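You operate a simulated robot arm through the tools that you are given. There is no shell and no other tool. Be economical: measure what you need, move in short steps, check, and stop when the job is done.

Carry out the task below with a simulated two-armed robot. There is one attempt and no reset: what you move stays moved.

JOB
Rest the box tube across the two battens and brush its white oxide off.
Fine: brush back where it stood, tube back in its bay; drop nothing.

Only the result counts: the job must be done as asked and must still hold three seconds after the hand-in. Knocking over, shifting, dropping, spilling or breaking anything else fails it.

ROBOT AND FRAMES
Two 7-joint arms with two-finger parallel grippers on one trunk, on a base that drives. Base frame: it is fixed to the floor where the robot stands at the start and does not move with it; the origin is under the middle of the robot, x ahead of it, y to its left, z up. Lengths are in mm, angles in degrees, forces in N, time in s.
The left shoulder is at the start at [60, 143, 926], the right one opposite. With the tool pointing down near the work surface each hand reaches from about 300 to 720 mm from the robot's upright axis, wherever it stands, measured 20 degrees to its own side. Places, roughly: silver bench top [500, -900, 800]; yellow bay [600, 0, 800]. Payload 1.57 kg a hand.
The tool frame of a hand sits at the grasp point between the pads (the TCP): z along the fingers, y along the line on which they close. The tips reach 30 mm beyond it. The gripper opens to 110 mm. The fingers are 24 mm wide and 12 mm thick; the gripper's body (48 by 112 mm) begins 78 mm behind the TCP.
Orientation is that of the tool frame in the base frame, as a unit quaternion [x, y, z, w]. With the fingers straight down and closing along the base's y, the tool's x points along the base's -x, its y along +y and its z along -z.

CONTROLS
- The arms move only by the tool apply_moves. It takes "left_moves", "right_moves" or both (then of equal length, played together; a hand with none holds still); each is a list of rows, each an object (a shift or turn left out is 0, a gripper value left out holds the last) with "dp": the shift along the base's x, y, z in mm, a list of three; "dr": the turn, a rotation vector about the base's x, y, z in degrees, a list of three; "grip": the closure, from 0 (fully open) to 1 (shut). In form: [{"dp": [x, y, z], "dr": [rx, ry, rz], "grip": grip}, ...]. A call has 1 to 20 rows; each row shifts and turns the commanded pose from where the row before left it. Rows are played at 5 a second. More than 50 mm and 8.6 degrees between two rows, or a gripper value outside its range, and nothing of the call is played. A pose out of reach is approached as far as the arm can. The call stops where the force on the tool passes 40 N (or 10 N more than at its start, if that is more) or the arm is blocked; 0.2 s more then pass. The fingers move at their own pace (about 45 mm/s each) and stop on an object; they squeeze with about 43 N. The grip force told is the motor's: it shows also when the fingers shut on nothing. Time passes only in rows, and 0.2 s behind the last, so rows that do not move let the fingers close. It gives the time, the measured TCP pose, the force on the tool (base axes), the opening and the grip force at its end, in the units of the frame above (readings bear some noise).
- Cameras (640 x 400 px; columns grow to the right, rows downward): "scene" is now at [32.6, -44, 1533.3]; the picture's right is [-0.58, -0.82, 0.00], its down [-0.63, 0.45, -0.63] and it looks along [0.52, -0.36, -0.78] (base axes); focal length 261 px, centre (320, 200). "left" rides on the left gripper at [70, -16, -141] in its tool frame; the picture's right is [0.23, 0.97, 0.00], its down [-0.85, 0.20, -0.48] and it looks along [-0.47, 0.11, 0.88] (tool axes); focal length 222 px, centre (320, 200). "right" rides on the right gripper at [70, 16, -141] in its tool frame; the picture's right is [-0.23, 0.97, 0.00], its down [-0.86, -0.20, -0.48] and it looks along [-0.47, -0.11, 0.88] (tool axes); focal length 222 px, centre (320, 200). There is no depth. A picture from a camera that has moved, and an enlarged one, comes with that camera's place and axes in the base frame and with its lens.
- grab_frame(camera): a new picture of that camera. The clock stands still meanwhile.
- move_column(by): slides the trunk up (or, below 0, down) by that many mm; the arms and the scene camera ride with it, the base frame stays. It gives what a move gives, with no picture.
- roll_base(legs): drives the robot by 1 to 6 legs, each [ahead, left, turn to the left] in mm, mm and degrees, along the robot's own axes; the way and the turn of a leg run together, so that a leg with both is an arc; at most 1500 mm and 180 degrees a leg. The arms and the cameras ride along, it lands a little off, and it stops where it bumps. It gives what a move gives.
- head_to(pan, tilt): turns the head with the scene camera to pan (to the left, within 86 degrees either way) and tilt (down, from -29 to 69), counted from straight ahead of the robot. It gives what a move gives.
- zoom(camera, box): a new picture of the part [left, top, right, bottom] of that camera's present view, enlarged. The clock stands still meanwhile.
- sign_off(): hands the job in; it is judged then, once.

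Work in short steps. Places have to be worked out from the pictures, the camera data and where the tool is seen: move nearer, look again, correct. Check each grasp and each placing, and mend what went wrong. You have 120 turns and 92 pictures in all, those below and enlarged ones among them. Open the grippers and draw the arms clear of the work before you hand the job in, unless the task says otherwise; then end with one line.

The tools are called after ">>>" as name(argument=value, ...) on one line, values as JSON. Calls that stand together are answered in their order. apply_moves: Moves the arms, as the interface text tells. Its arguments: {"type":"object","properties":{"left_moves":{"type":"array","items":{"type":"object","properties":{"dp":{"type":"array","items":{"type":"number"}},"dr":{"type":"array","items":{"type":"number"}},"grip":{"type":"number"}}}},"right_moves":{"type":"array","items":{"type":"object","properties":{"dp":{"type":"array","items":{"type":"number"}},"dr":{"type":"array","items":{"type":"number"}},"grip":{"type":"number"}}}}},"required":[]} The other tools are called the same way: move_column (by) slides the trunk up or down; roll_base (legs) drives the base; head_to (pan, tilt) turns the head that bears the scene camera; grab_frame (camera) takes a picture; zoom (camera, box) takes an enlarged picture of a part of a camera's view; sign_off () hands the job in.

At the start:

```text
time: 0.0
left_tcp_pos: [455.3, -79.9, 1000.1]
left_tool_rot: [0.0, 1.0, 0.0, 0.0]
left_force: [0.2, 0.4, -0.2]
left_finger_gap: 110.0
left_grip_force: 0.0
right_tcp_pos: [312.2, -477.4, 999.5]
right_tool_rot: [0.0, 1.0, 0.0, 0.001]
right_force: [-0.1, 0.1, 0.3]
right_finger_gap: 110.0
right_grip_force: 0.1
trunk travel left (down, up): [-525.0, 65.0]
robot x, y, heading: [0.8, -0.5, 0.1]
head pan, tilt: [-35.2, 50.8]
```

scene: 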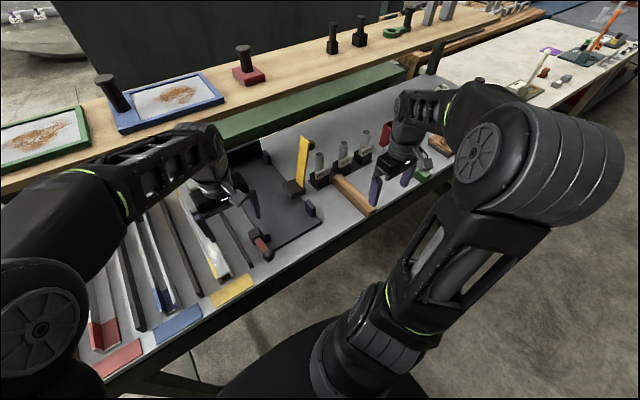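
right: 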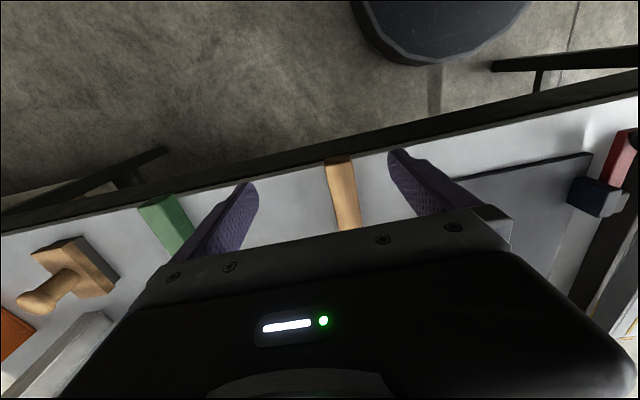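
left: 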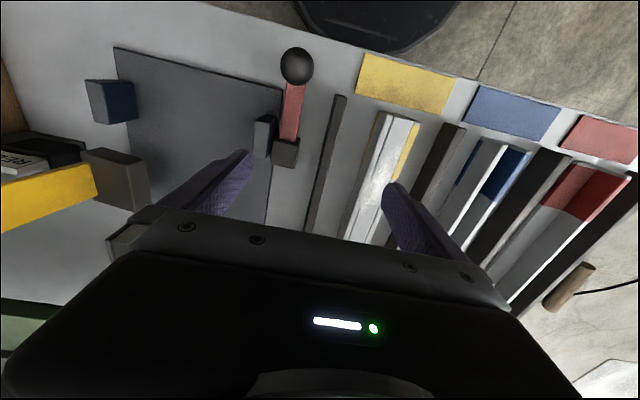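

I start with a closer look at the bench: bays with profiles on the left, battens, brush and other tools on the right.

>>> zoom(camera="scene", box=[60, 150, 300, 380])

>>> zoom(camera="scene", box=[220, 80, 480, 250])

>>> zoom(camera="left", box=[240, 40, 640, 320])

>>> zoom(camera="right", box=[0, 100, 640, 400])

```text
1.74 times, centred on (180, 265) of scene
camera zoom: at [32.6, -44.0, 1533.3], right [-0.58, -0.82, 0.0], down [-0.63, 0.45, -0.63], along [0.52, -0.36, -0.78], focal length 454 px, centre (564, 87)
```

zoom: 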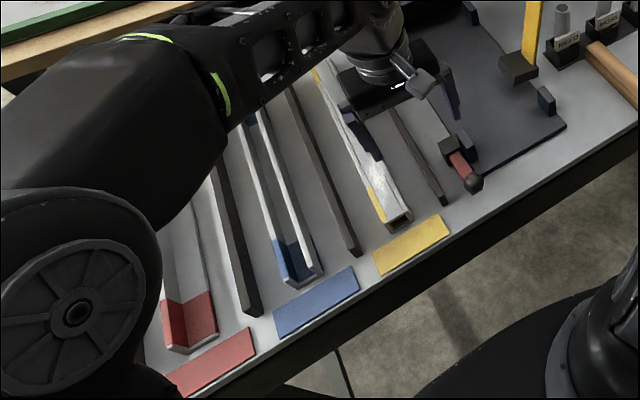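

```text
2.35 times, centred on (350, 165) of scene
camera zoom: at [32.6, -44.0, 1533.3], right [-0.58, -0.82, 0.0], down [-0.63, 0.45, -0.63], along [0.52, -0.36, -0.78], focal length 614 px, centre (249, 282)
```

zoom: 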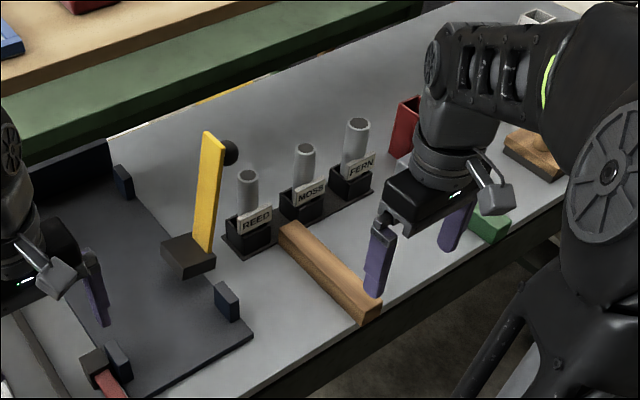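

```text
1.43 times, centred on (440, 180) of left
camera zoom: at [384.6, -96.3, 1140.7], right [-0.23, 0.97, 0.0], down [0.85, 0.2, 0.48], along [0.47, 0.11, -0.88], focal length 317 px, centre (149, 229)
```

zoom: 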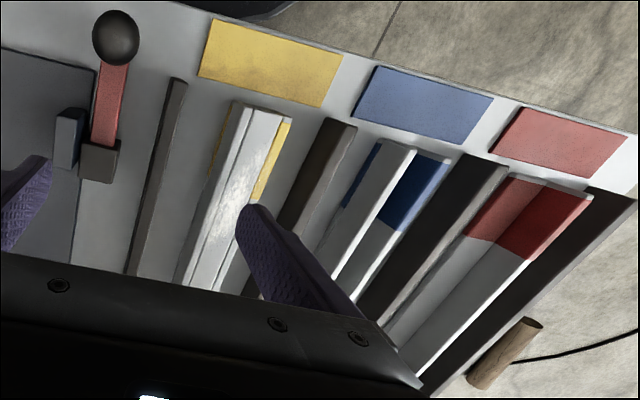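

```text
1.00 times, centred on (320, 250) of right
camera zoom: at [241.1, -460.7, 1142.1], right [0.23, 0.97, 0.0], down [0.86, -0.2, 0.48], along [0.47, -0.11, -0.88], focal length 222 px, centre (320, 150)
```

zoom: 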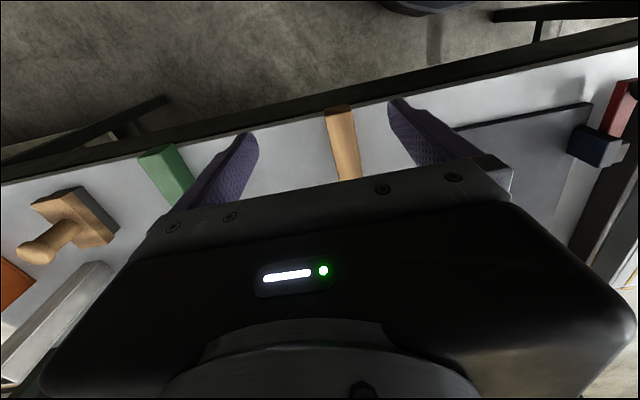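

The arms hide parts, so I turn the head to look along the bench on the right and then to the left.

>>> head_to(pan=-70, tilt=45)

>>> grab_frame(camera="scene")

>>> head_to(pan=0, tilt=50)

>>> grab_frame(camera="scene")

```text
time: 1.0
left_tcp_pos: [454.7, -80.9, 999.2]
left_tool_rot: [0.001, 1.0, 0.0, 0.0]
left_force: [-1.1, -1.1, -0.4]
left_finger_gap: 110.0
left_grip_force: 0.0
right_tcp_pos: [311.9, -475.2, 999.7]
right_tool_rot: [0.0, 1.0, -0.001, 0.001]
right_force: [0.5, 0.3, -0.5]
right_finger_gap: 109.9
right_grip_force: 0.1
trunk travel left (down, up): [-525.0, 65.0]
robot x, y, heading: [-3.3, 0.8, 0.2]
head pan, tilt: [-70.0, 45.0]
```

```text
84 pictures are left
camera scene: at [-1.8, -76.4, 1541.3], right [-0.94, -0.34, 0.0], down [-0.24, 0.66, -0.71], along [0.24, -0.66, -0.71], focal length 261 px, centre (320, 200)
```

scene: 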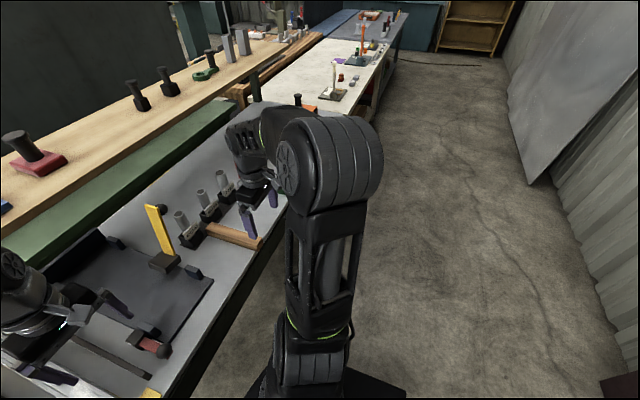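

```text
time: 2.4
left_tcp_pos: [454.9, -80.4, 999.9]
left_tool_rot: [0.0, 1.0, 0.0, 0.0]
left_force: [-0.5, 0.1, -0.8]
left_finger_gap: 109.9
left_grip_force: 0.0
right_tcp_pos: [310.9, -477.2, 999.0]
right_tool_rot: [0.0, 1.0, 0.0, -0.001]
right_force: [-0.4, -1.1, 0.4]
right_finger_gap: 110.2
right_grip_force: 0.0
trunk travel left (down, up): [-525.0, 65.0]
robot x, y, heading: [-4.0, 0.7, -0.2]
head pan, tilt: [0.0, 50.0]
```

```text
83 pictures are left
camera scene: at [47.3, -0.1, 1534.4], right [0.0, -1.0, 0.0], down [-0.77, 0.0, -0.64], along [0.64, 0.0, -0.77], focal length 261 px, centre (320, 200)
```

scene: 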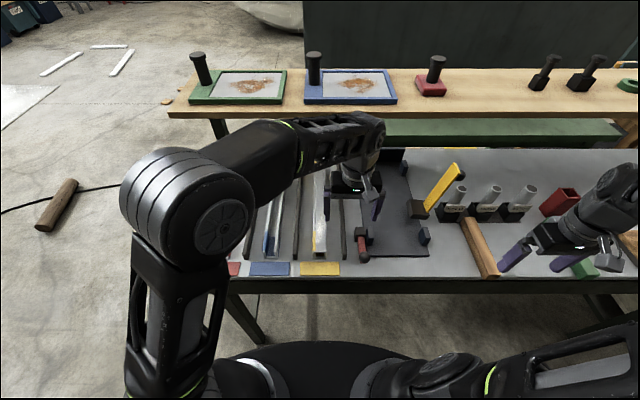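

The bench runs along y in front of the robot. I draw both hands back over the floor to clear the view, then look again.

>>> apply_moves(left_moves=[{"dp": [0, 0, 40]}, {"dp": [-30, 35, 0]}, {"dp": [-30, 35, 0]}, {"dp": [-30, 35, 0]}, {"dp": [-30, 35, 0]}, {"dp": [-30, 35, 0]}, {"dp": [-20, 35, 0]}, {"dp": [0, 35, 0]}, {"dp": [0, 35, 0]}], right_moves=[{"dp": [0, 0, 40]}, {"dp": [-25, 10, 0]}, {"dp": [-25, 10, 0]}, {"dp": [-20, 0, 0]}, {"dp": [-20, 0, 0]}, {"dp": [-20, 0, 0]}, {"dp": [-20, 0, 0]}, {"dp": [0, 0, 0]}, {"dp": [0, 0, 0]}])

>>> head_to(pan=-25, tilt=50)

>>> grab_frame(camera="scene")

```text
time: 4.4
left_tcp_pos: [283.8, 200.0, 1038.8]
left_tool_rot: [0.0, 1.0, 0.0, 0.0]
left_force: [0.2, -0.5, 0.0]
left_finger_gap: 110.3
left_grip_force: 0.0
right_tcp_pos: [181.9, -456.2, 1039.5]
right_tool_rot: [-0.001, 1.0, 0.0, 0.0]
right_force: [-0.8, 0.1, -0.1]
right_finger_gap: 110.0
right_grip_force: 0.0
trunk travel left (down, up): [-525.0, 65.0]
robot x, y, heading: [-2.5, 1.8, 0.0]
head pan, tilt: [0.0, 50.0]
```

```text
time: 5.3
left_tcp_pos: [284.1, 199.9, 1039.2]
left_tool_rot: [0.0, 1.0, 0.0, -0.001]
left_force: [-0.4, 0.3, 1.1]
left_finger_gap: 109.9
left_grip_force: 0.1
right_tcp_pos: [181.4, -457.7, 1038.7]
right_tool_rot: [0.0, 1.0, 0.0, -0.001]
right_force: [0.2, 0.7, 0.8]
right_finger_gap: 110.1
right_grip_force: 0.1
trunk travel left (down, up): [-525.0, 65.0]
robot x, y, heading: [1.9, 1.1, -0.1]
head pan, tilt: [-25.0, 50.0]
```

```text
82 pictures are left
camera scene: at [40.1, -32.4, 1534.4], right [-0.42, -0.91, 0.0], down [-0.69, 0.32, -0.64], along [0.58, -0.27, -0.77], focal length 261 px, centre (320, 200)
```

scene: 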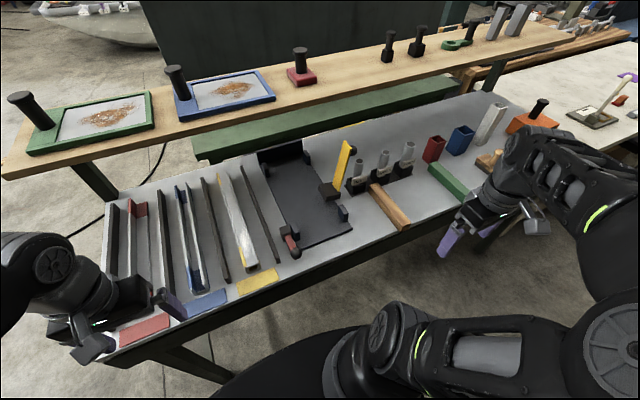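

Much better view. I zoom in on the pieces.

>>> zoom(camera="scene", box=[90, 130, 290, 330])

>>> zoom(camera="scene", box=[250, 110, 420, 270])

>>> zoom(camera="scene", box=[400, 70, 580, 220])

>>> zoom(camera="scene", box=[280, 0, 560, 110])

```text
2.00 times, centred on (190, 230) of scene
camera zoom: at [40.1, -32.4, 1534.4], right [-0.42, -0.91, 0.0], down [-0.69, 0.32, -0.64], along [0.58, -0.27, -0.77], focal length 522 px, centre (580, 140)
```

zoom: 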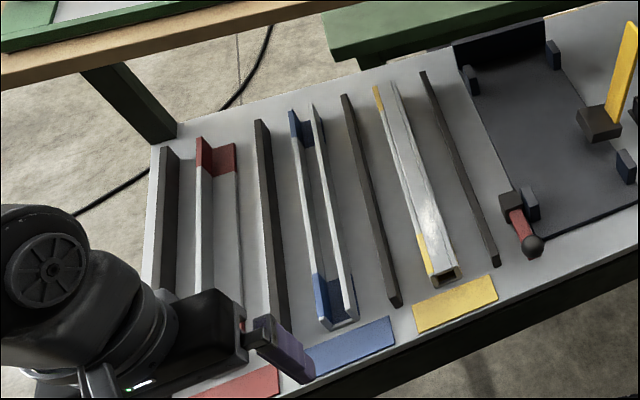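

```text
2.50 times, centred on (335, 190) of scene
camera zoom: at [40.1, -32.4, 1534.4], right [-0.42, -0.91, 0.0], down [-0.69, 0.32, -0.64], along [0.58, -0.27, -0.77], focal length 653 px, centre (282, 225)
```

zoom: 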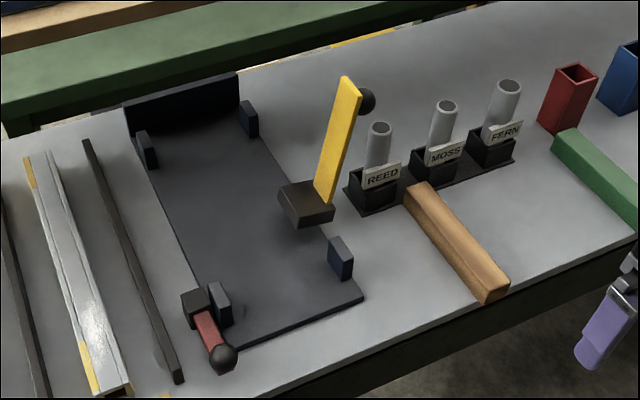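

```text
2.67 times, centred on (490, 145) of scene
camera zoom: at [40.1, -32.4, 1534.4], right [-0.42, -0.91, 0.0], down [-0.69, 0.32, -0.64], along [0.58, -0.27, -0.77], focal length 696 px, centre (-133, 347)
```

zoom: 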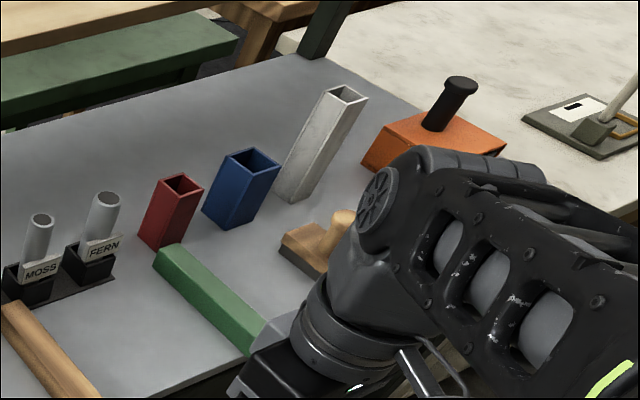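

```text
2.29 times, centred on (420, 55) of scene
camera zoom: at [40.1, -32.4, 1534.4], right [-0.42, -0.91, 0.0], down [-0.69, 0.32, -0.64], along [0.58, -0.27, -0.77], focal length 597 px, centre (91, 531)
```

zoom: 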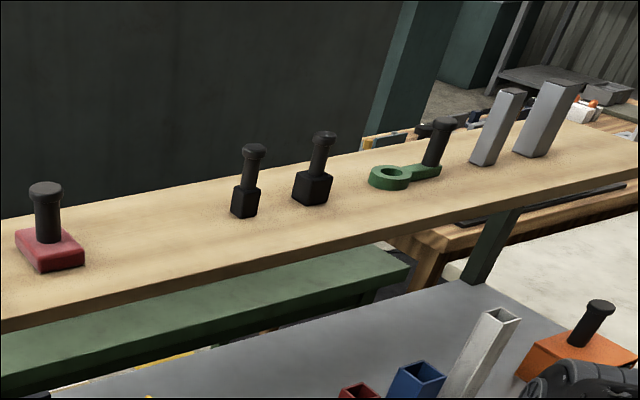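

Estimates: tube along x at y≈0, x≈405–805; battens along x at y≈-465 (wood) and y≈-724 (green), x≈350–525; brush near (450,-910). I zoom in to inspect the tube surface and the green batten and brush.

>>> zoom(camera="scene", box=[200, 160, 290, 300])

>>> zoom(camera="scene", box=[420, 130, 510, 215])

```text
2.86 times, centred on (245, 230) of scene
camera zoom: at [40.1, -32.4, 1534.4], right [-0.42, -0.91, 0.0], down [-0.69, 0.32, -0.64], along [0.58, -0.27, -0.77], focal length 746 px, centre (534, 114)
```

zoom: 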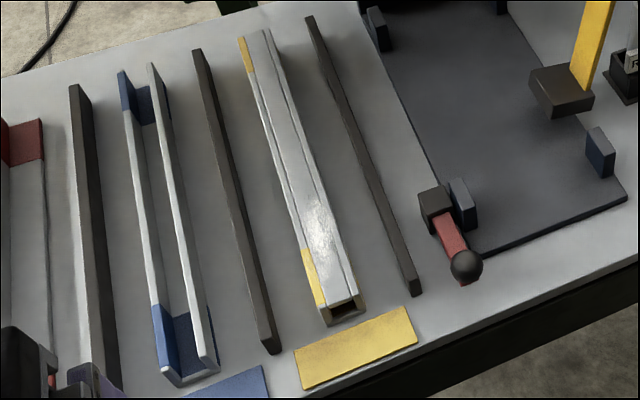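

```text
4.71 times, centred on (465, 172) of scene
camera zoom: at [40.1, -32.4, 1534.4], right [-0.42, -0.91, 0.0], down [-0.69, 0.32, -0.64], along [0.58, -0.27, -0.77], focal length 1229 px, centre (-362, 329)
```

zoom: 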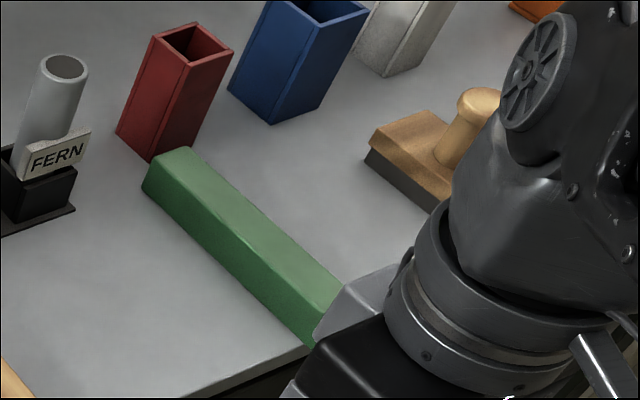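

I bring the left hand over the far half of the tube to look at its surface and near end from above.

>>> apply_moves(left_moves=[{"dp": [40, -25, 0]}, {"dp": [40, -25, 0]}, {"dp": [40, -25, 0]}, {"dp": [40, -25, 0]}, {"dp": [40, -20, 0]}, {"dp": [40, 0, -10]}, {"dp": [20, 0, -10]}, {"dp": [20, 0, -10]}])

>>> grab_frame(camera="left")

```text
time: 7.1
left_tcp_pos: [563.9, 80.7, 1009.2]
left_tool_rot: [0.0, 1.0, 0.001, 0.0]
left_force: [0.4, -0.1, -0.7]
left_finger_gap: 110.0
left_grip_force: 0.1
right_tcp_pos: [181.3, -456.4, 1040.1]
right_tool_rot: [0.0, 1.0, 0.0, 0.0]
right_force: [-0.7, 0.6, 0.1]
right_finger_gap: 109.9
right_grip_force: 0.1
trunk travel left (down, up): [-525.0, 65.0]
robot x, y, heading: [1.5, -0.4, -0.0]
head pan, tilt: [-25.0, 50.0]
```

```text
75 pictures are left
camera left: at [493.6, 64.1, 1149.7], right [-0.23, 0.97, 0.0], down [0.86, 0.2, 0.48], along [0.47, 0.11, -0.88], focal length 222 px, centre (320, 200)
```

left: 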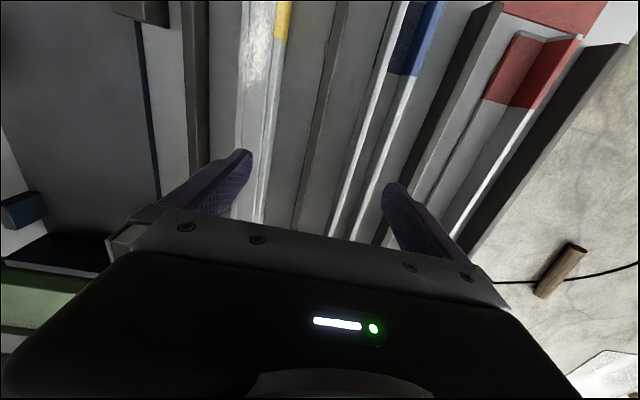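

A whitish textured patch shows on the tube's near end. Zooming.

>>> zoom(camera="left", box=[180, 0, 340, 100])

>>> apply_moves(left_moves=[{"dp": [-40, -10, 0]}, {"dp": [-40, -20, 0]}, {"dp": [-20, 0, 0]}])

>>> grab_frame(camera="left")

```text
4.00 times, centred on (260, 50) of left
camera zoom: at [493.6, 64.1, 1149.7], right [-0.23, 0.97, 0.0], down [0.86, 0.2, 0.48], along [0.47, 0.11, -0.88], focal length 888 px, centre (560, 800)
```

zoom: 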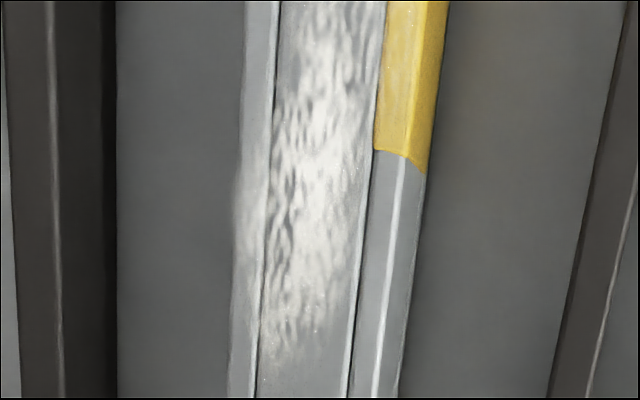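

```text
time: 7.9
left_tcp_pos: [462.2, 50.4, 1011.4]
left_tool_rot: [0.0, 1.0, -0.001, 0.001]
left_force: [0.3, -0.8, -0.6]
left_finger_gap: 110.1
left_grip_force: 0.0
right_tcp_pos: [180.9, -456.7, 1040.9]
right_tool_rot: [0.0, 1.0, 0.0, -0.001]
right_force: [-0.1, 0.2, 1.2]
right_finger_gap: 109.9
right_grip_force: 0.1
trunk travel left (down, up): [-525.0, 65.0]
robot x, y, heading: [0.0, -0.3, -0.1]
head pan, tilt: [-25.0, 50.0]
```

```text
73 pictures are left
camera left: at [392.5, 34.6, 1150.0], right [-0.23, 0.97, 0.0], down [0.85, 0.2, 0.48], along [0.47, 0.11, -0.88], focal length 222 px, centre (320, 200)
```

left: 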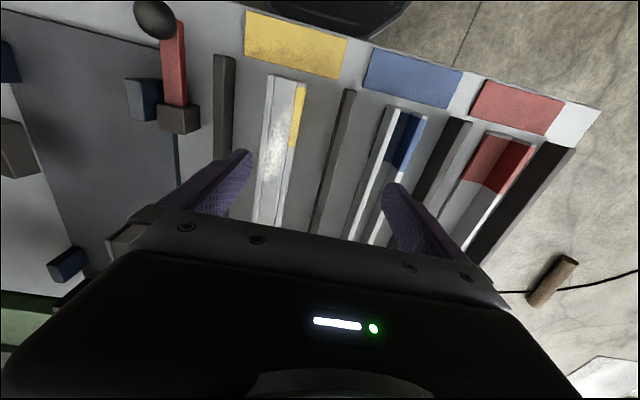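

>>> zoom(camera="left", box=[220, 60, 348, 140])

```text
5.00 times, centred on (284, 100) of left
camera zoom: at [392.5, 34.6, 1150.0], right [-0.23, 0.97, 0.0], down [0.85, 0.2, 0.48], along [0.47, 0.11, -0.88], focal length 1111 px, centre (500, 700)
```

zoom: 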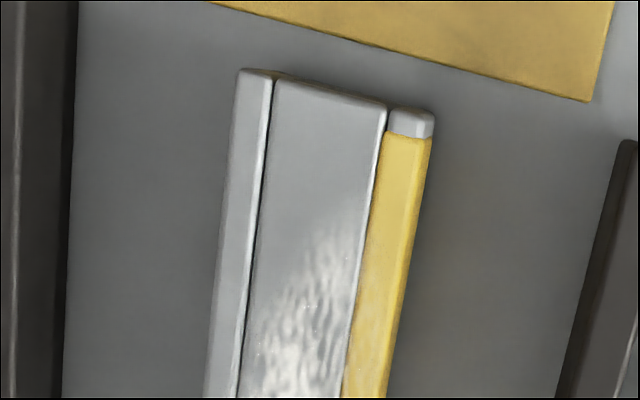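

The oxide patch is on the top face, x≈425–525, starting ~27 mm from the near end; tube ≈40 mm square with top at z≈890. I go over the tube centre with the gap cut to ~72 mm so the fingers fit inside the bay.

>>> apply_moves(left_moves=[{"dp": [40, -15, 0], "grip": 0.34}, {"dp": [40, -15, 0]}, {"dp": [40, -15, 0]}, {"dp": [16, -4, -30]}, {"dp": [0, 0, -30]}])

>>> grab_frame(camera="left")

>>> zoom(camera="scene", box=[180, 130, 300, 250])

```text
time: 9.1
left_tcp_pos: [599.6, -1.1, 949.3]
left_tool_rot: [0.0, 1.0, 0.0, 0.0]
left_force: [-0.3, 0.0, 0.1]
left_finger_gap: 72.6
left_grip_force: 0.1
right_tcp_pos: [182.8, -456.9, 1040.6]
right_tool_rot: [0.0, 1.0, 0.0, 0.0]
right_force: [0.0, 0.3, 0.3]
right_finger_gap: 110.1
right_grip_force: 0.1
trunk travel left (down, up): [-525.0, 65.0]
robot x, y, heading: [3.2, 2.7, 0.0]
head pan, tilt: [-25.0, 50.0]
```

```text
71 pictures are left
camera left: at [530.6, -16.1, 1090.5], right [-0.23, 0.97, 0.0], down [0.86, 0.2, 0.48], along [0.47, 0.11, -0.88], focal length 222 px, centre (320, 200)
```

left: 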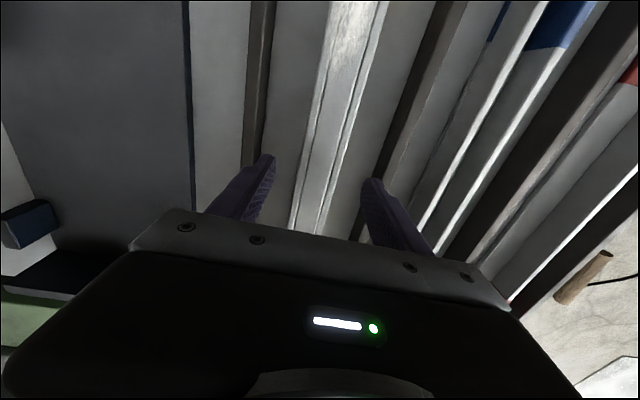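

```text
3.33 times, centred on (240, 190) of scene
camera zoom: at [40.3, -32.6, 1534.4], right [-0.42, -0.91, 0.0], down [-0.69, 0.32, -0.64], along [0.58, -0.27, -0.77], focal length 870 px, centre (587, 233)
```

zoom: 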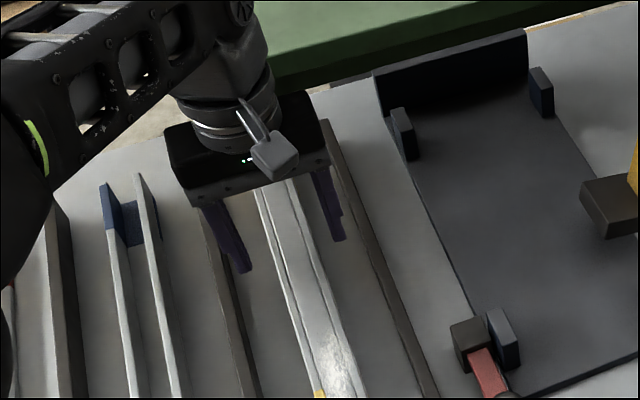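

Fingers straddle the tube inside the dividers. I descend to TCP z≈887 and close.

>>> apply_moves(left_moves=[{"dp": [0, 0, -25]}, {"dp": [0, 0, -20]}, {"dp": [0, 0, -17]}])

>>> grab_frame(camera="left")

```text
time: 9.9
left_tcp_pos: [601.7, -0.3, 886.9]
left_tool_rot: [0.0, 1.0, 0.0, 0.0]
left_force: [0.1, -0.3, 0.2]
left_finger_gap: 72.5
left_grip_force: 0.2
right_tcp_pos: [180.3, -457.3, 1039.1]
right_tool_rot: [0.0, 1.0, -0.001, 0.0]
right_force: [0.1, 0.0, -0.4]
right_finger_gap: 110.0
right_grip_force: 0.1
trunk travel left (down, up): [-525.0, 65.0]
robot x, y, heading: [3.0, 0.4, 0.1]
head pan, tilt: [-25.0, 50.0]
```

```text
69 pictures are left
camera left: at [531.1, -16.8, 1028.4], right [-0.23, 0.97, 0.0], down [0.86, 0.2, 0.48], along [0.47, 0.11, -0.88], focal length 222 px, centre (320, 200)
```

left: 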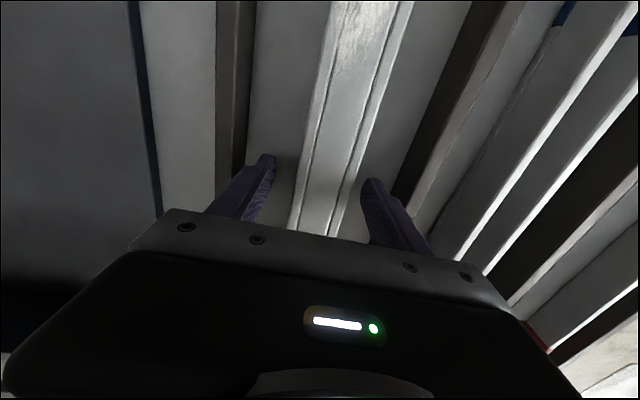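

No contact yet and the tube is between the pads. Close and wait.

>>> apply_moves(left_moves=[{"grip": 1}, {"grip": 1}, {"grip": 1}, {"grip": 1}, {"grip": 1}])

```text
time: 11.1
left_tcp_pos: [601.2, -0.6, 887.2]
left_tool_rot: [-0.001, 1.0, 0.0, 0.0]
left_force: [0.3, 0.6, -0.7]
left_finger_gap: 39.7
left_grip_force: 42.2
right_tcp_pos: [181.1, -457.9, 1039.7]
right_tool_rot: [0.0, 1.0, 0.0, 0.0]
right_force: [-0.4, 0.9, 0.3]
right_finger_gap: 109.9
right_grip_force: 0.2
trunk travel left (down, up): [-525.0, 65.0]
robot x, y, heading: [-1.0, 1.9, -0.1]
head pan, tilt: [-25.0, 50.0]
```

The tube is gripped at 40 mm wide. A small lift to check weight and tilt.

>>> apply_moves(left_moves=[{"dp": [0, 0, 15]}, {"dp": [0, 0, 25]}, {"dp": [0, 0, 30]}, {}])

>>> grab_frame(camera="scene")

```text
time: 12.1
left_tcp_pos: [601.8, 1.0, 958.9]
left_tool_rot: [0.0, 1.0, -0.001, 0.0]
left_force: [-0.6, -0.8, -2.7]
left_finger_gap: 39.6
left_grip_force: 43.4
right_tcp_pos: [182.7, -457.5, 1039.9]
right_tool_rot: [0.0, 1.0, 0.0, 0.0]
right_force: [-1.0, 0.1, -0.4]
right_finger_gap: 110.3
right_grip_force: 0.0
trunk travel left (down, up): [-525.0, 65.0]
robot x, y, heading: [-1.3, 0.4, -0.1]
head pan, tilt: [-25.0, 50.0]
```

```text
68 pictures are left
camera scene: at [40.7, -32.6, 1534.4], right [-0.42, -0.91, 0.0], down [-0.69, 0.32, -0.64], along [0.58, -0.27, -0.77], focal length 261 px, centre (320, 200)
```

scene: 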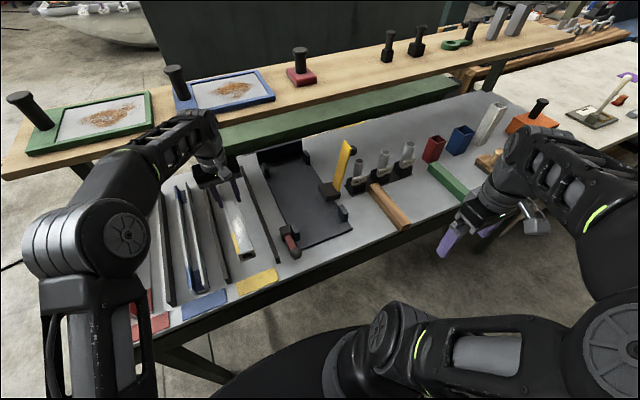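

Weight ≈0.3 kg and level. I lift higher and draw it toward the robot, then start the turn to the left about z.

>>> apply_moves(left_moves=[{"dp": [-10, 0, 40]}, {"dp": [-30, 0, 35]}, {"dp": [-40, 0, 35]}, {"dp": [-40, 0, 35]}, {"dp": [-40, 0, 10]}, {"dr": [0, 0, 8]}, {"dr": [0, 0, 8]}, {"dr": [0, 0, 8]}, {"dr": [0, 0, 8]}, {"dr": [0, 0, 8]}])

>>> grab_frame(camera="scene")

```text
refused: row 3 steps farther than a row can; nothing moved
```

```text
67 pictures are left
camera scene: at [40.7, -32.6, 1534.4], right [-0.42, -0.91, 0.0], down [-0.69, 0.32, -0.64], along [0.58, -0.27, -0.77], focal length 261 px, centre (320, 200)
```

scene: 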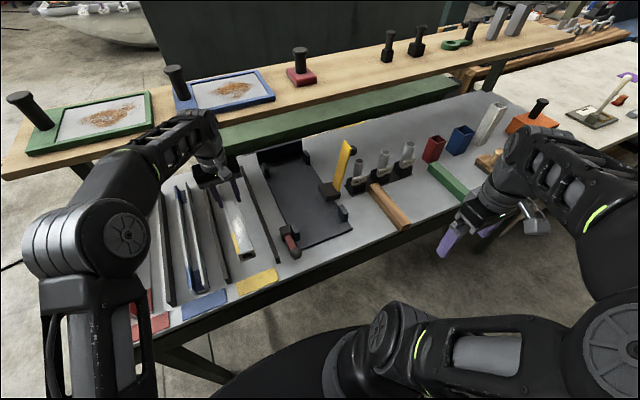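

Refused because one row exceeded 50 mm; I repeat with smaller rows.

>>> apply_moves(left_moves=[{"dp": [-10, 0, 40]}, {"dp": [-30, 0, 35]}, {"dp": [-35, 0, 30]}, {"dp": [-35, 0, 30]}, {"dp": [-40, 0, 10]}, {"dp": [-10, 0, 0], "dr": [0, 0, 8]}, {"dr": [0, 0, 8]}, {"dr": [0, 0, 8]}, {"dr": [0, 0, 8]}, {"dr": [0, 0, 8]}])

>>> grab_frame(camera="scene")

```text
time: 14.3
left_tcp_pos: [440.3, 0.5, 1104.0]
left_tool_rot: [-0.342, 0.94, -0.001, 0.0]
left_force: [0.4, -0.5, -3.5]
left_finger_gap: 39.6
left_grip_force: 43.2
right_tcp_pos: [181.7, -457.3, 1041.2]
right_tool_rot: [0.0, 1.0, 0.0, 0.0]
right_force: [-0.8, 1.0, 0.7]
right_finger_gap: 110.0
right_grip_force: 0.1
trunk travel left (down, up): [-525.0, 65.0]
robot x, y, heading: [0.7, 0.1, -0.0]
head pan, tilt: [-25.0, 50.0]
```

```text
66 pictures are left
camera scene: at [40.3, -32.6, 1534.4], right [-0.42, -0.91, 0.0], down [-0.69, 0.32, -0.64], along [0.58, -0.27, -0.77], focal length 261 px, centre (320, 200)
```

scene: 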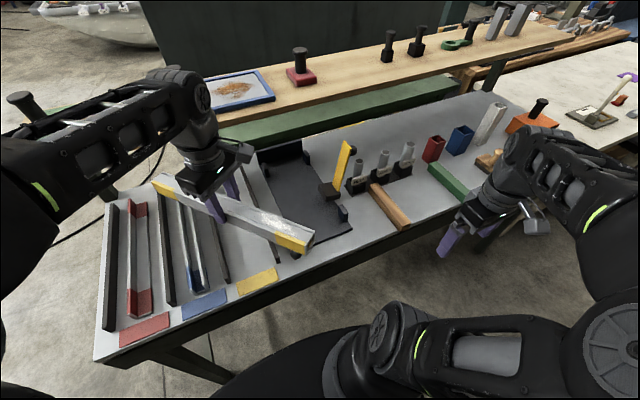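

40° done without trouble; 50° more.

>>> apply_moves(left_moves=[{"dr": [0, 0, 8.33]}, {"dr": [0, 0, 8.33]}, {"dr": [0, 0, 8.33]}, {"dr": [0, 0, 8.33]}, {"dr": [0, 0, 8.33]}, {"dr": [0, 0, 8.35]}, {}])

>>> roll_base(legs=[[0, -300, 0]])

>>> grab_frame(camera="scene")

```text
time: 15.9
left_tcp_pos: [440.2, -0.1, 1102.9]
left_tool_rot: [0.708, -0.706, 0.0, 0.0]
left_force: [0.3, -0.1, -3.1]
left_finger_gap: 39.9
left_grip_force: 43.8
right_tcp_pos: [182.9, -456.5, 1039.3]
right_tool_rot: [0.001, 1.0, 0.0, 0.0]
right_force: [-0.1, -0.4, 0.2]
right_finger_gap: 110.0
right_grip_force: 0.0
trunk travel left (down, up): [-525.0, 65.0]
robot x, y, heading: [3.4, -0.7, 0.0]
head pan, tilt: [-25.0, 50.0]
```

```text
time: 18.0
left_tcp_pos: [439.1, -303.1, 1102.3]
left_tool_rot: [-0.706, 0.708, 0.001, 0.0]
left_force: [0.0, -1.4, -2.9]
left_finger_gap: 40.0
left_grip_force: 43.2
right_tcp_pos: [179.2, -759.8, 1040.5]
right_tool_rot: [0.003, 1.0, 0.001, 0.0]
right_force: [0.2, 0.4, -0.4]
right_finger_gap: 109.8
right_grip_force: 0.1
trunk travel left (down, up): [-525.0, 65.0]
robot x, y, heading: [-2.9, -299.5, -0.2]
head pan, tilt: [-25.0, 50.0]
```

```text
65 pictures are left
camera scene: at [39.5, -335.5, 1534.4], right [-0.43, -0.9, 0.0], down [-0.69, 0.33, -0.64], along [0.58, -0.27, -0.77], focal length 261 px, centre (320, 200)
```

scene: 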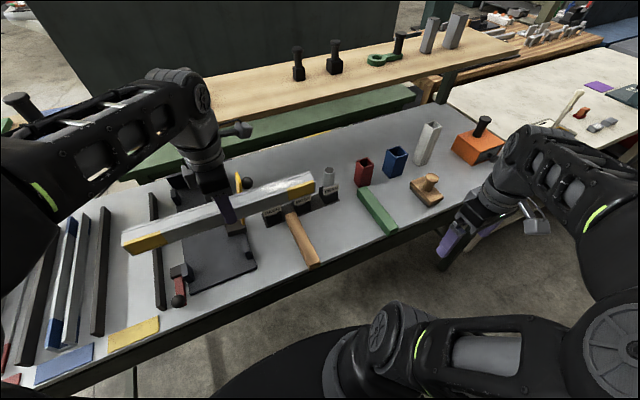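

Good. Zoom on the battens and brush from here to measure them, with the view now open.

>>> zoom(camera="scene", box=[260, 170, 460, 275])

>>> roll_base(legs=[[0, -260, 0]])

>>> grab_frame(camera="scene")

>>> grab_frame(camera="left")

```text
3.20 times, centred on (360, 222) of scene
camera zoom: at [39.5, -335.5, 1534.4], right [-0.43, -0.9, 0.0], down [-0.69, 0.33, -0.64], along [0.58, -0.27, -0.77], focal length 836 px, centre (192, 128)
```

zoom: 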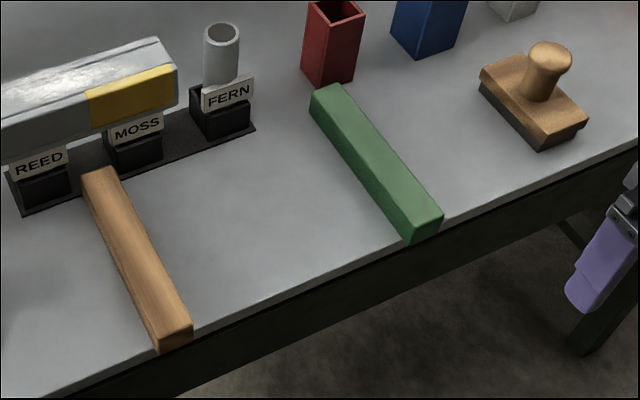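

```text
time: 19.8
left_tcp_pos: [437.7, -564.2, 1102.4]
left_tool_rot: [-0.705, 0.71, 0.001, 0.0]
left_force: [-0.9, -0.5, -3.3]
left_finger_gap: 39.7
left_grip_force: 43.1
right_tcp_pos: [176.9, -1019.5, 1039.5]
right_tool_rot: [0.003, 1.0, 0.001, 0.0]
right_force: [0.3, 0.1, -1.0]
right_finger_gap: 110.2
right_grip_force: 0.1
trunk travel left (down, up): [-525.0, 65.0]
robot x, y, heading: [-2.5, -561.5, -0.5]
head pan, tilt: [-25.0, 50.0]
```

```text
63 pictures are left
camera scene: at [37.9, -595.2, 1534.4], right [-0.43, -0.9, 0.0], down [-0.69, 0.33, -0.64], along [0.58, -0.28, -0.77], focal length 261 px, centre (320, 200)
```

scene: 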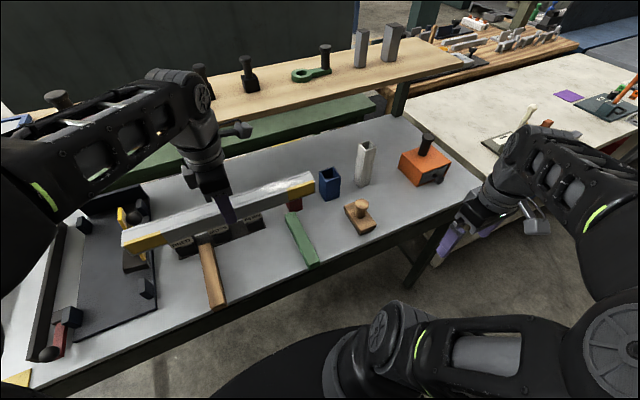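

```text
62 pictures are left
camera left: at [453.8, -633.6, 1243.7], right [-0.98, -0.22, 0.0], down [-0.19, 0.86, 0.48], along [-0.11, 0.47, -0.88], focal length 222 px, centre (320, 200)
```

left: 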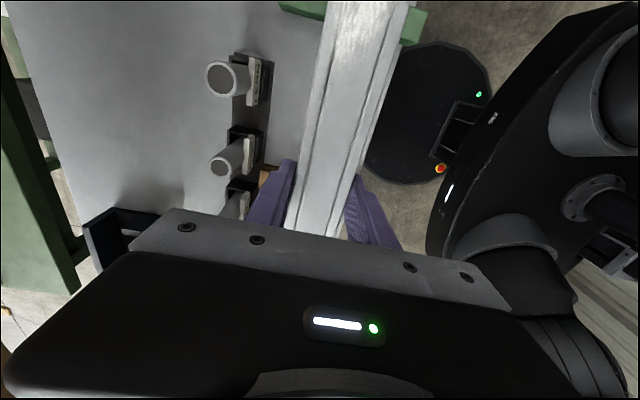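

Battens lie at y≈-460 and y≈-720, x≈342–520, tops z≈874. I lower the tube toward (432,-570), correcting the small yaw drift, stopping just above.

>>> apply_moves(left_moves=[{"dp": [-6, -6, -30], "dr": [0, 0, 0.3]}, {"dp": [0, 0, -45]}, {"dp": [0, 0, -45]}, {"dp": [0, 0, -40]}, {}])

>>> grab_frame(camera="scene")

>>> zoom(camera="scene", box=[150, 170, 350, 320])

```text
time: 21.0
left_tcp_pos: [430.9, -568.6, 942.8]
left_tool_rot: [-0.707, 0.708, 0.0, 0.0]
left_force: [0.0, -0.1, -3.1]
left_finger_gap: 39.7
left_grip_force: 43.1
right_tcp_pos: [176.7, -1019.1, 1040.6]
right_tool_rot: [0.003, 1.0, 0.0, 0.0]
right_force: [-0.1, -0.2, -0.3]
right_finger_gap: 109.9
right_grip_force: 0.0
trunk travel left (down, up): [-525.0, 65.0]
robot x, y, heading: [-3.4, -562.7, -0.0]
head pan, tilt: [-25.0, 50.0]
```

```text
61 pictures are left
camera scene: at [37.6, -593.8, 1534.4], right [-0.43, -0.9, 0.0], down [-0.69, 0.33, -0.64], along [0.58, -0.28, -0.77], focal length 261 px, centre (320, 200)
```

scene: 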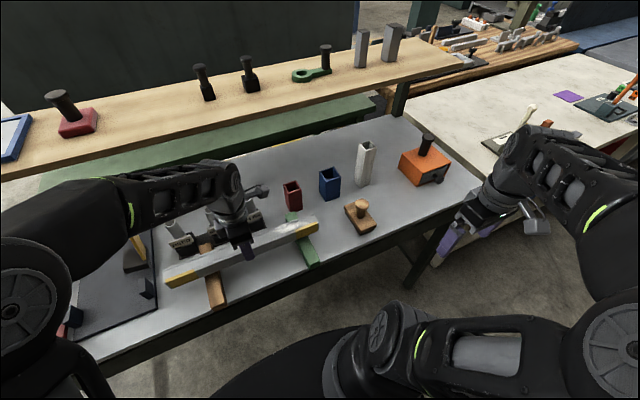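

```text
2.67 times, centred on (250, 245) of scene
camera zoom: at [37.6, -593.8, 1534.4], right [-0.43, -0.9, 0.0], down [-0.69, 0.33, -0.64], along [0.58, -0.28, -0.77], focal length 696 px, centre (507, 80)
```

zoom: 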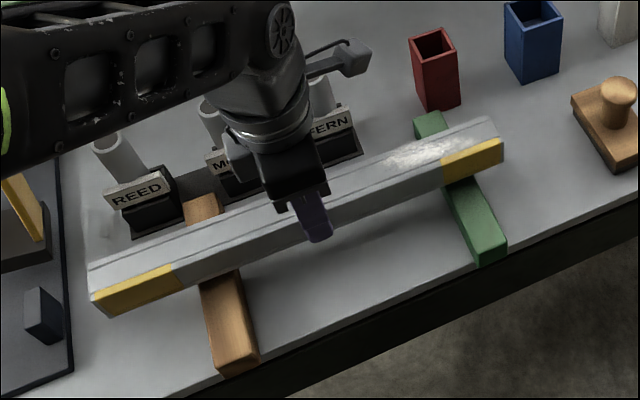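

Clear of neighbours. Lowering gently until it touches the battens.

>>> apply_moves(left_moves=[{"dp": [0, 0, -14]}, {"dp": [0, 0, -10]}, {"dp": [0, 0, -4]}, {}])

>>> zoom(camera="scene", box=[150, 170, 350, 320])

```text
time: 21.8
left_tcp_pos: [431.8, -569.0, 922.5]
left_tool_rot: [-0.707, 0.707, -0.004, 0.001]
left_force: [-9.5, 3.1, 27.8]
left_finger_gap: 39.4
left_grip_force: 42.9
right_tcp_pos: [173.3, -1017.8, 1040.4]
right_tool_rot: [0.004, 1.0, 0.0, 0.001]
right_force: [-0.2, 1.4, -0.5]
right_finger_gap: 110.0
right_grip_force: 0.0
trunk travel left (down, up): [-525.0, 65.0]
robot x, y, heading: [-3.4, -561.3, -0.2]
head pan, tilt: [-25.0, 50.0]
stopped in row 3 (left hand): the force on the tool passed its limit (the readings are from after the stop); the commanded pose is now the measured one
```

```text
2.67 times, centred on (250, 245) of scene
camera zoom: at [35.0, -593.3, 1535.0], right [-0.43, -0.9, 0.0], down [-0.69, 0.33, -0.64], along [0.58, -0.28, -0.77], focal length 696 px, centre (507, 80)
```

zoom: 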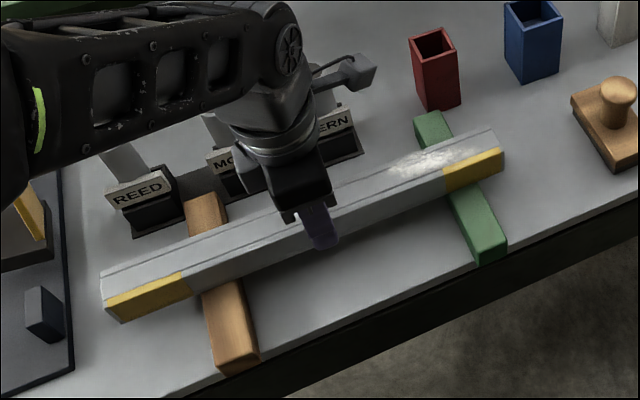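

Contact at TCP z≈922 (batten tops ≈885). I check the contact at both battens before letting go.

>>> zoom(camera="scene", box=[170, 210, 330, 300])

>>> grab_frame(camera="left")

```text
4.00 times, centred on (250, 255) of scene
camera zoom: at [35.0, -593.3, 1535.0], right [-0.43, -0.9, 0.0], down [-0.69, 0.33, -0.64], along [0.58, -0.28, -0.77], focal length 1044 px, centre (600, -20)
```

zoom: 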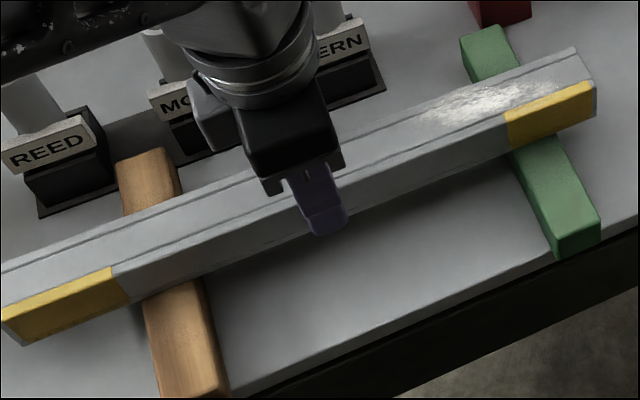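

```text
57 pictures are left
camera left: at [446.7, -638.0, 1064.0], right [-0.97, -0.23, -0.01], down [-0.2, 0.86, 0.47], along [-0.1, 0.46, -0.88], focal length 222 px, centre (320, 200)
```

left: 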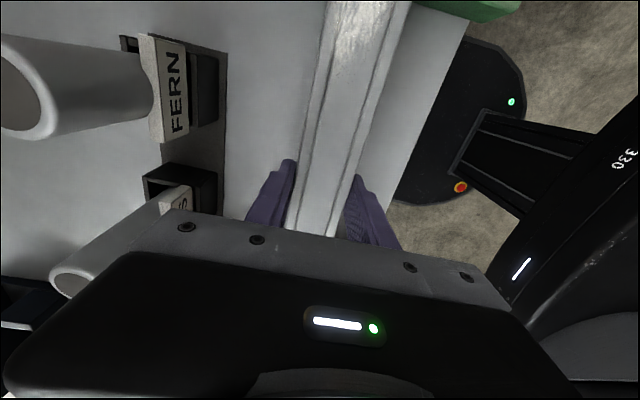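

Seems seated on both. I idle a moment to read the residual force.

>>> apply_moves(left_moves=[{"dp": [0, 0, 1.5]}, {}])

```text
time: 22.4
left_tcp_pos: [432.0, -570.2, 923.5]
left_tool_rot: [-0.706, 0.708, -0.005, 0.002]
left_force: [-8.2, 2.5, 21.2]
left_finger_gap: 39.4
left_grip_force: 42.7
right_tcp_pos: [175.2, -1017.7, 1040.1]
right_tool_rot: [0.004, 1.0, 0.001, 0.001]
right_force: [-0.4, 0.3, -0.8]
right_finger_gap: 109.8
right_grip_force: 0.1
trunk travel left (down, up): [-525.0, 65.0]
robot x, y, heading: [0.0, -562.8, -0.4]
head pan, tilt: [-25.0, 50.0]
```

>>> apply_moves(left_moves=[{"dp": [0, 0, 1.5]}, {"dp": [0, 0, 1.0]}, {}])

```text
time: 23.2
left_tcp_pos: [433.6, -569.2, 923.5]
left_tool_rot: [-0.706, 0.708, -0.003, 0.002]
left_force: [-0.3, 0.1, -4.1]
left_finger_gap: 39.3
left_grip_force: 43.6
right_tcp_pos: [176.4, -1018.2, 1040.3]
right_tool_rot: [0.003, 1.0, 0.0, 0.0]
right_force: [0.2, -0.7, -0.5]
right_finger_gap: 109.9
right_grip_force: 0.1
trunk travel left (down, up): [-525.0, 65.0]
robot x, y, heading: [-3.0, -558.4, -0.3]
head pan, tilt: [-25.0, 50.0]
```

Now only the tube's weight shows, so it is within about a millimetre of rest. Release slowly.

>>> apply_moves(left_moves=[{"dp": [0, 0, -0.7]}, {"grip": 0.6}, {"grip": 0.5}, {"grip": 0.4}, {}, {}])

>>> zoom(camera="scene", box=[150, 170, 350, 320])

```text
time: 24.6
left_tcp_pos: [434.0, -569.9, 923.4]
left_tool_rot: [-0.706, 0.708, -0.004, 0.001]
left_force: [0.7, -0.6, -0.4]
left_finger_gap: 65.8
left_grip_force: 0.0
right_tcp_pos: [175.9, -1018.6, 1040.3]
right_tool_rot: [0.004, 1.0, 0.0, 0.0]
right_force: [0.6, 0.3, -0.8]
right_finger_gap: 109.9
right_grip_force: 0.0
trunk travel left (down, up): [-525.0, 65.0]
robot x, y, heading: [-0.2, -558.5, -0.3]
head pan, tilt: [-25.0, 50.0]
```

```text
2.67 times, centred on (250, 245) of scene
camera zoom: at [37.6, -593.8, 1534.4], right [-0.43, -0.9, 0.0], down [-0.69, 0.33, -0.64], along [0.58, -0.28, -0.77], focal length 696 px, centre (507, 80)
```

zoom: 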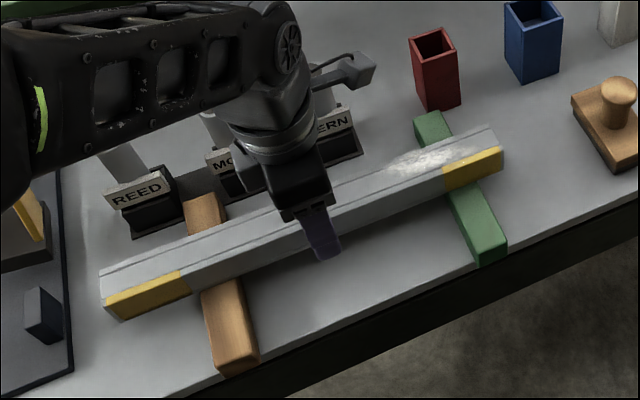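

The tube rests on both battens by itself. I lift the left hand off and move it toward the +y end (y≈-415), outside the wood batten, to steady it later; also bring the right hand toward a view of the brush.

>>> apply_moves(left_moves=[{"dp": [0, 0, 25]}, {"dp": [0, 0, 45]}, {"dp": [0, 45, 0]}, {"dp": [0, 45, 0]}, {"dp": [0, 45, 0]}, {"dp": [0, 20, 0]}], right_moves=[{"dp": [0, 0, 20]}, {"dp": [45, 0, 0]}, {"dp": [45, 10, 0]}, {"dp": [45, 15, 0]}, {"dp": [45, 15, 0]}, {"dp": [45, 15, 0]}])

>>> grab_frame(camera="scene")

>>> grab_frame(camera="right")

```text
time: 26.0
left_tcp_pos: [434.6, -413.5, 991.6]
left_tool_rot: [-0.707, 0.707, -0.003, 0.0]
left_force: [-0.1, 0.0, 0.4]
left_finger_gap: 66.2
left_grip_force: 0.1
right_tcp_pos: [404.3, -963.4, 1059.7]
right_tool_rot: [0.004, 1.0, 0.001, -0.002]
right_force: [0.7, -0.4, -0.2]
right_finger_gap: 109.9
right_grip_force: 0.0
trunk travel left (down, up): [-525.0, 65.0]
robot x, y, heading: [-1.0, -560.6, -0.3]
head pan, tilt: [-25.0, 50.0]
```

```text
55 pictures are left
camera scene: at [39.1, -593.9, 1534.4], right [-0.43, -0.9, 0.0], down [-0.69, 0.33, -0.64], along [0.58, -0.28, -0.77], focal length 261 px, centre (320, 200)
```

scene: 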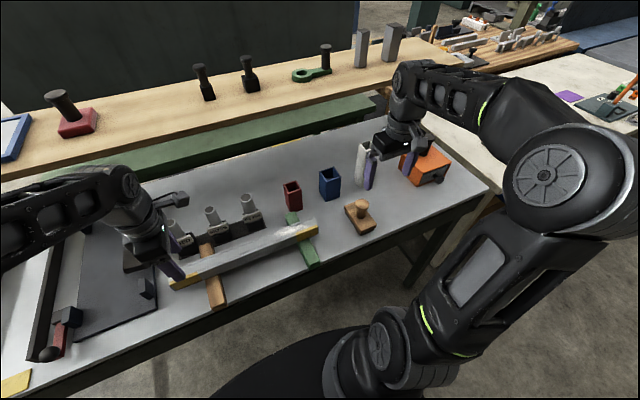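

```text
54 pictures are left
camera right: at [331.8, -947.9, 1201.9], right [0.23, 0.97, 0.0], down [0.85, -0.21, 0.48], along [0.46, -0.11, -0.88], focal length 222 px, centre (320, 200)
```

right: 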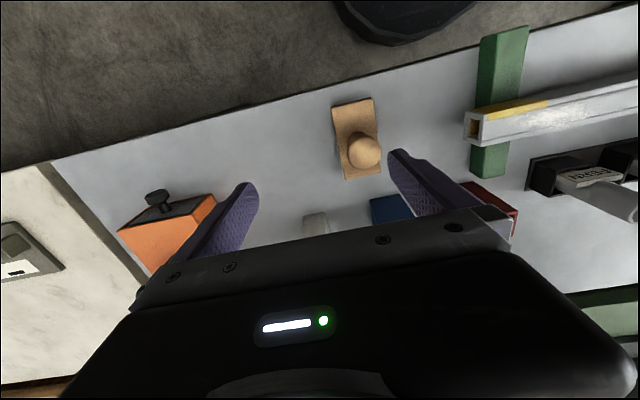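

The brush sits at about (417,-914), long along x, knob top z≈938. I zoom in for its shape.

>>> zoom(camera="right", box=[310, 85, 410, 190])

>>> zoom(camera="scene", box=[335, 185, 390, 240])

```text
3.81 times, centred on (360, 138) of right
camera zoom: at [331.8, -947.9, 1201.9], right [0.23, 0.97, 0.0], down [0.85, -0.21, 0.48], along [0.46, -0.11, -0.88], focal length 846 px, centre (168, 438)
```

zoom: 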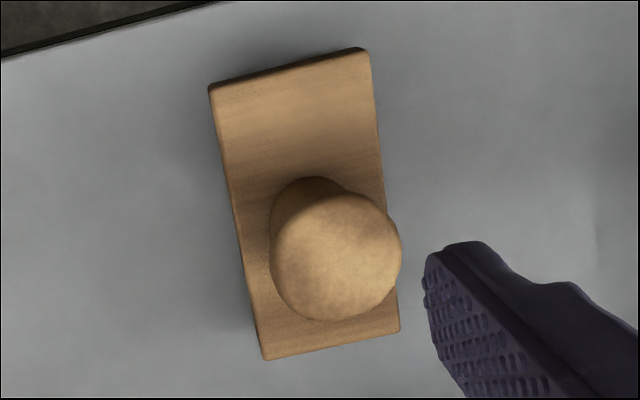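

```text
7.27 times, centred on (362, 212) of scene
camera zoom: at [39.1, -593.9, 1534.4], right [-0.43, -0.9, 0.0], down [-0.69, 0.33, -0.64], along [0.58, -0.28, -0.77], focal length 1899 px, centre (11, 109)
```

zoom: 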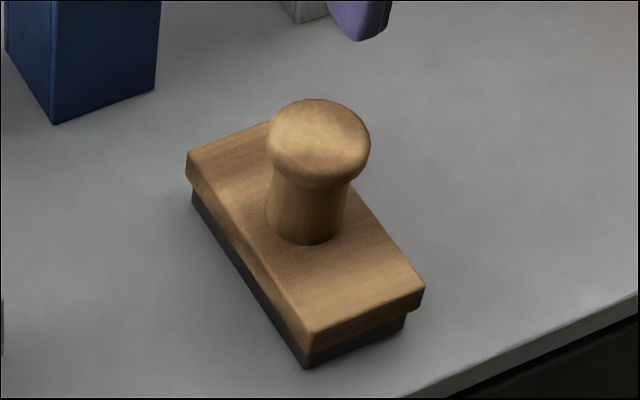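

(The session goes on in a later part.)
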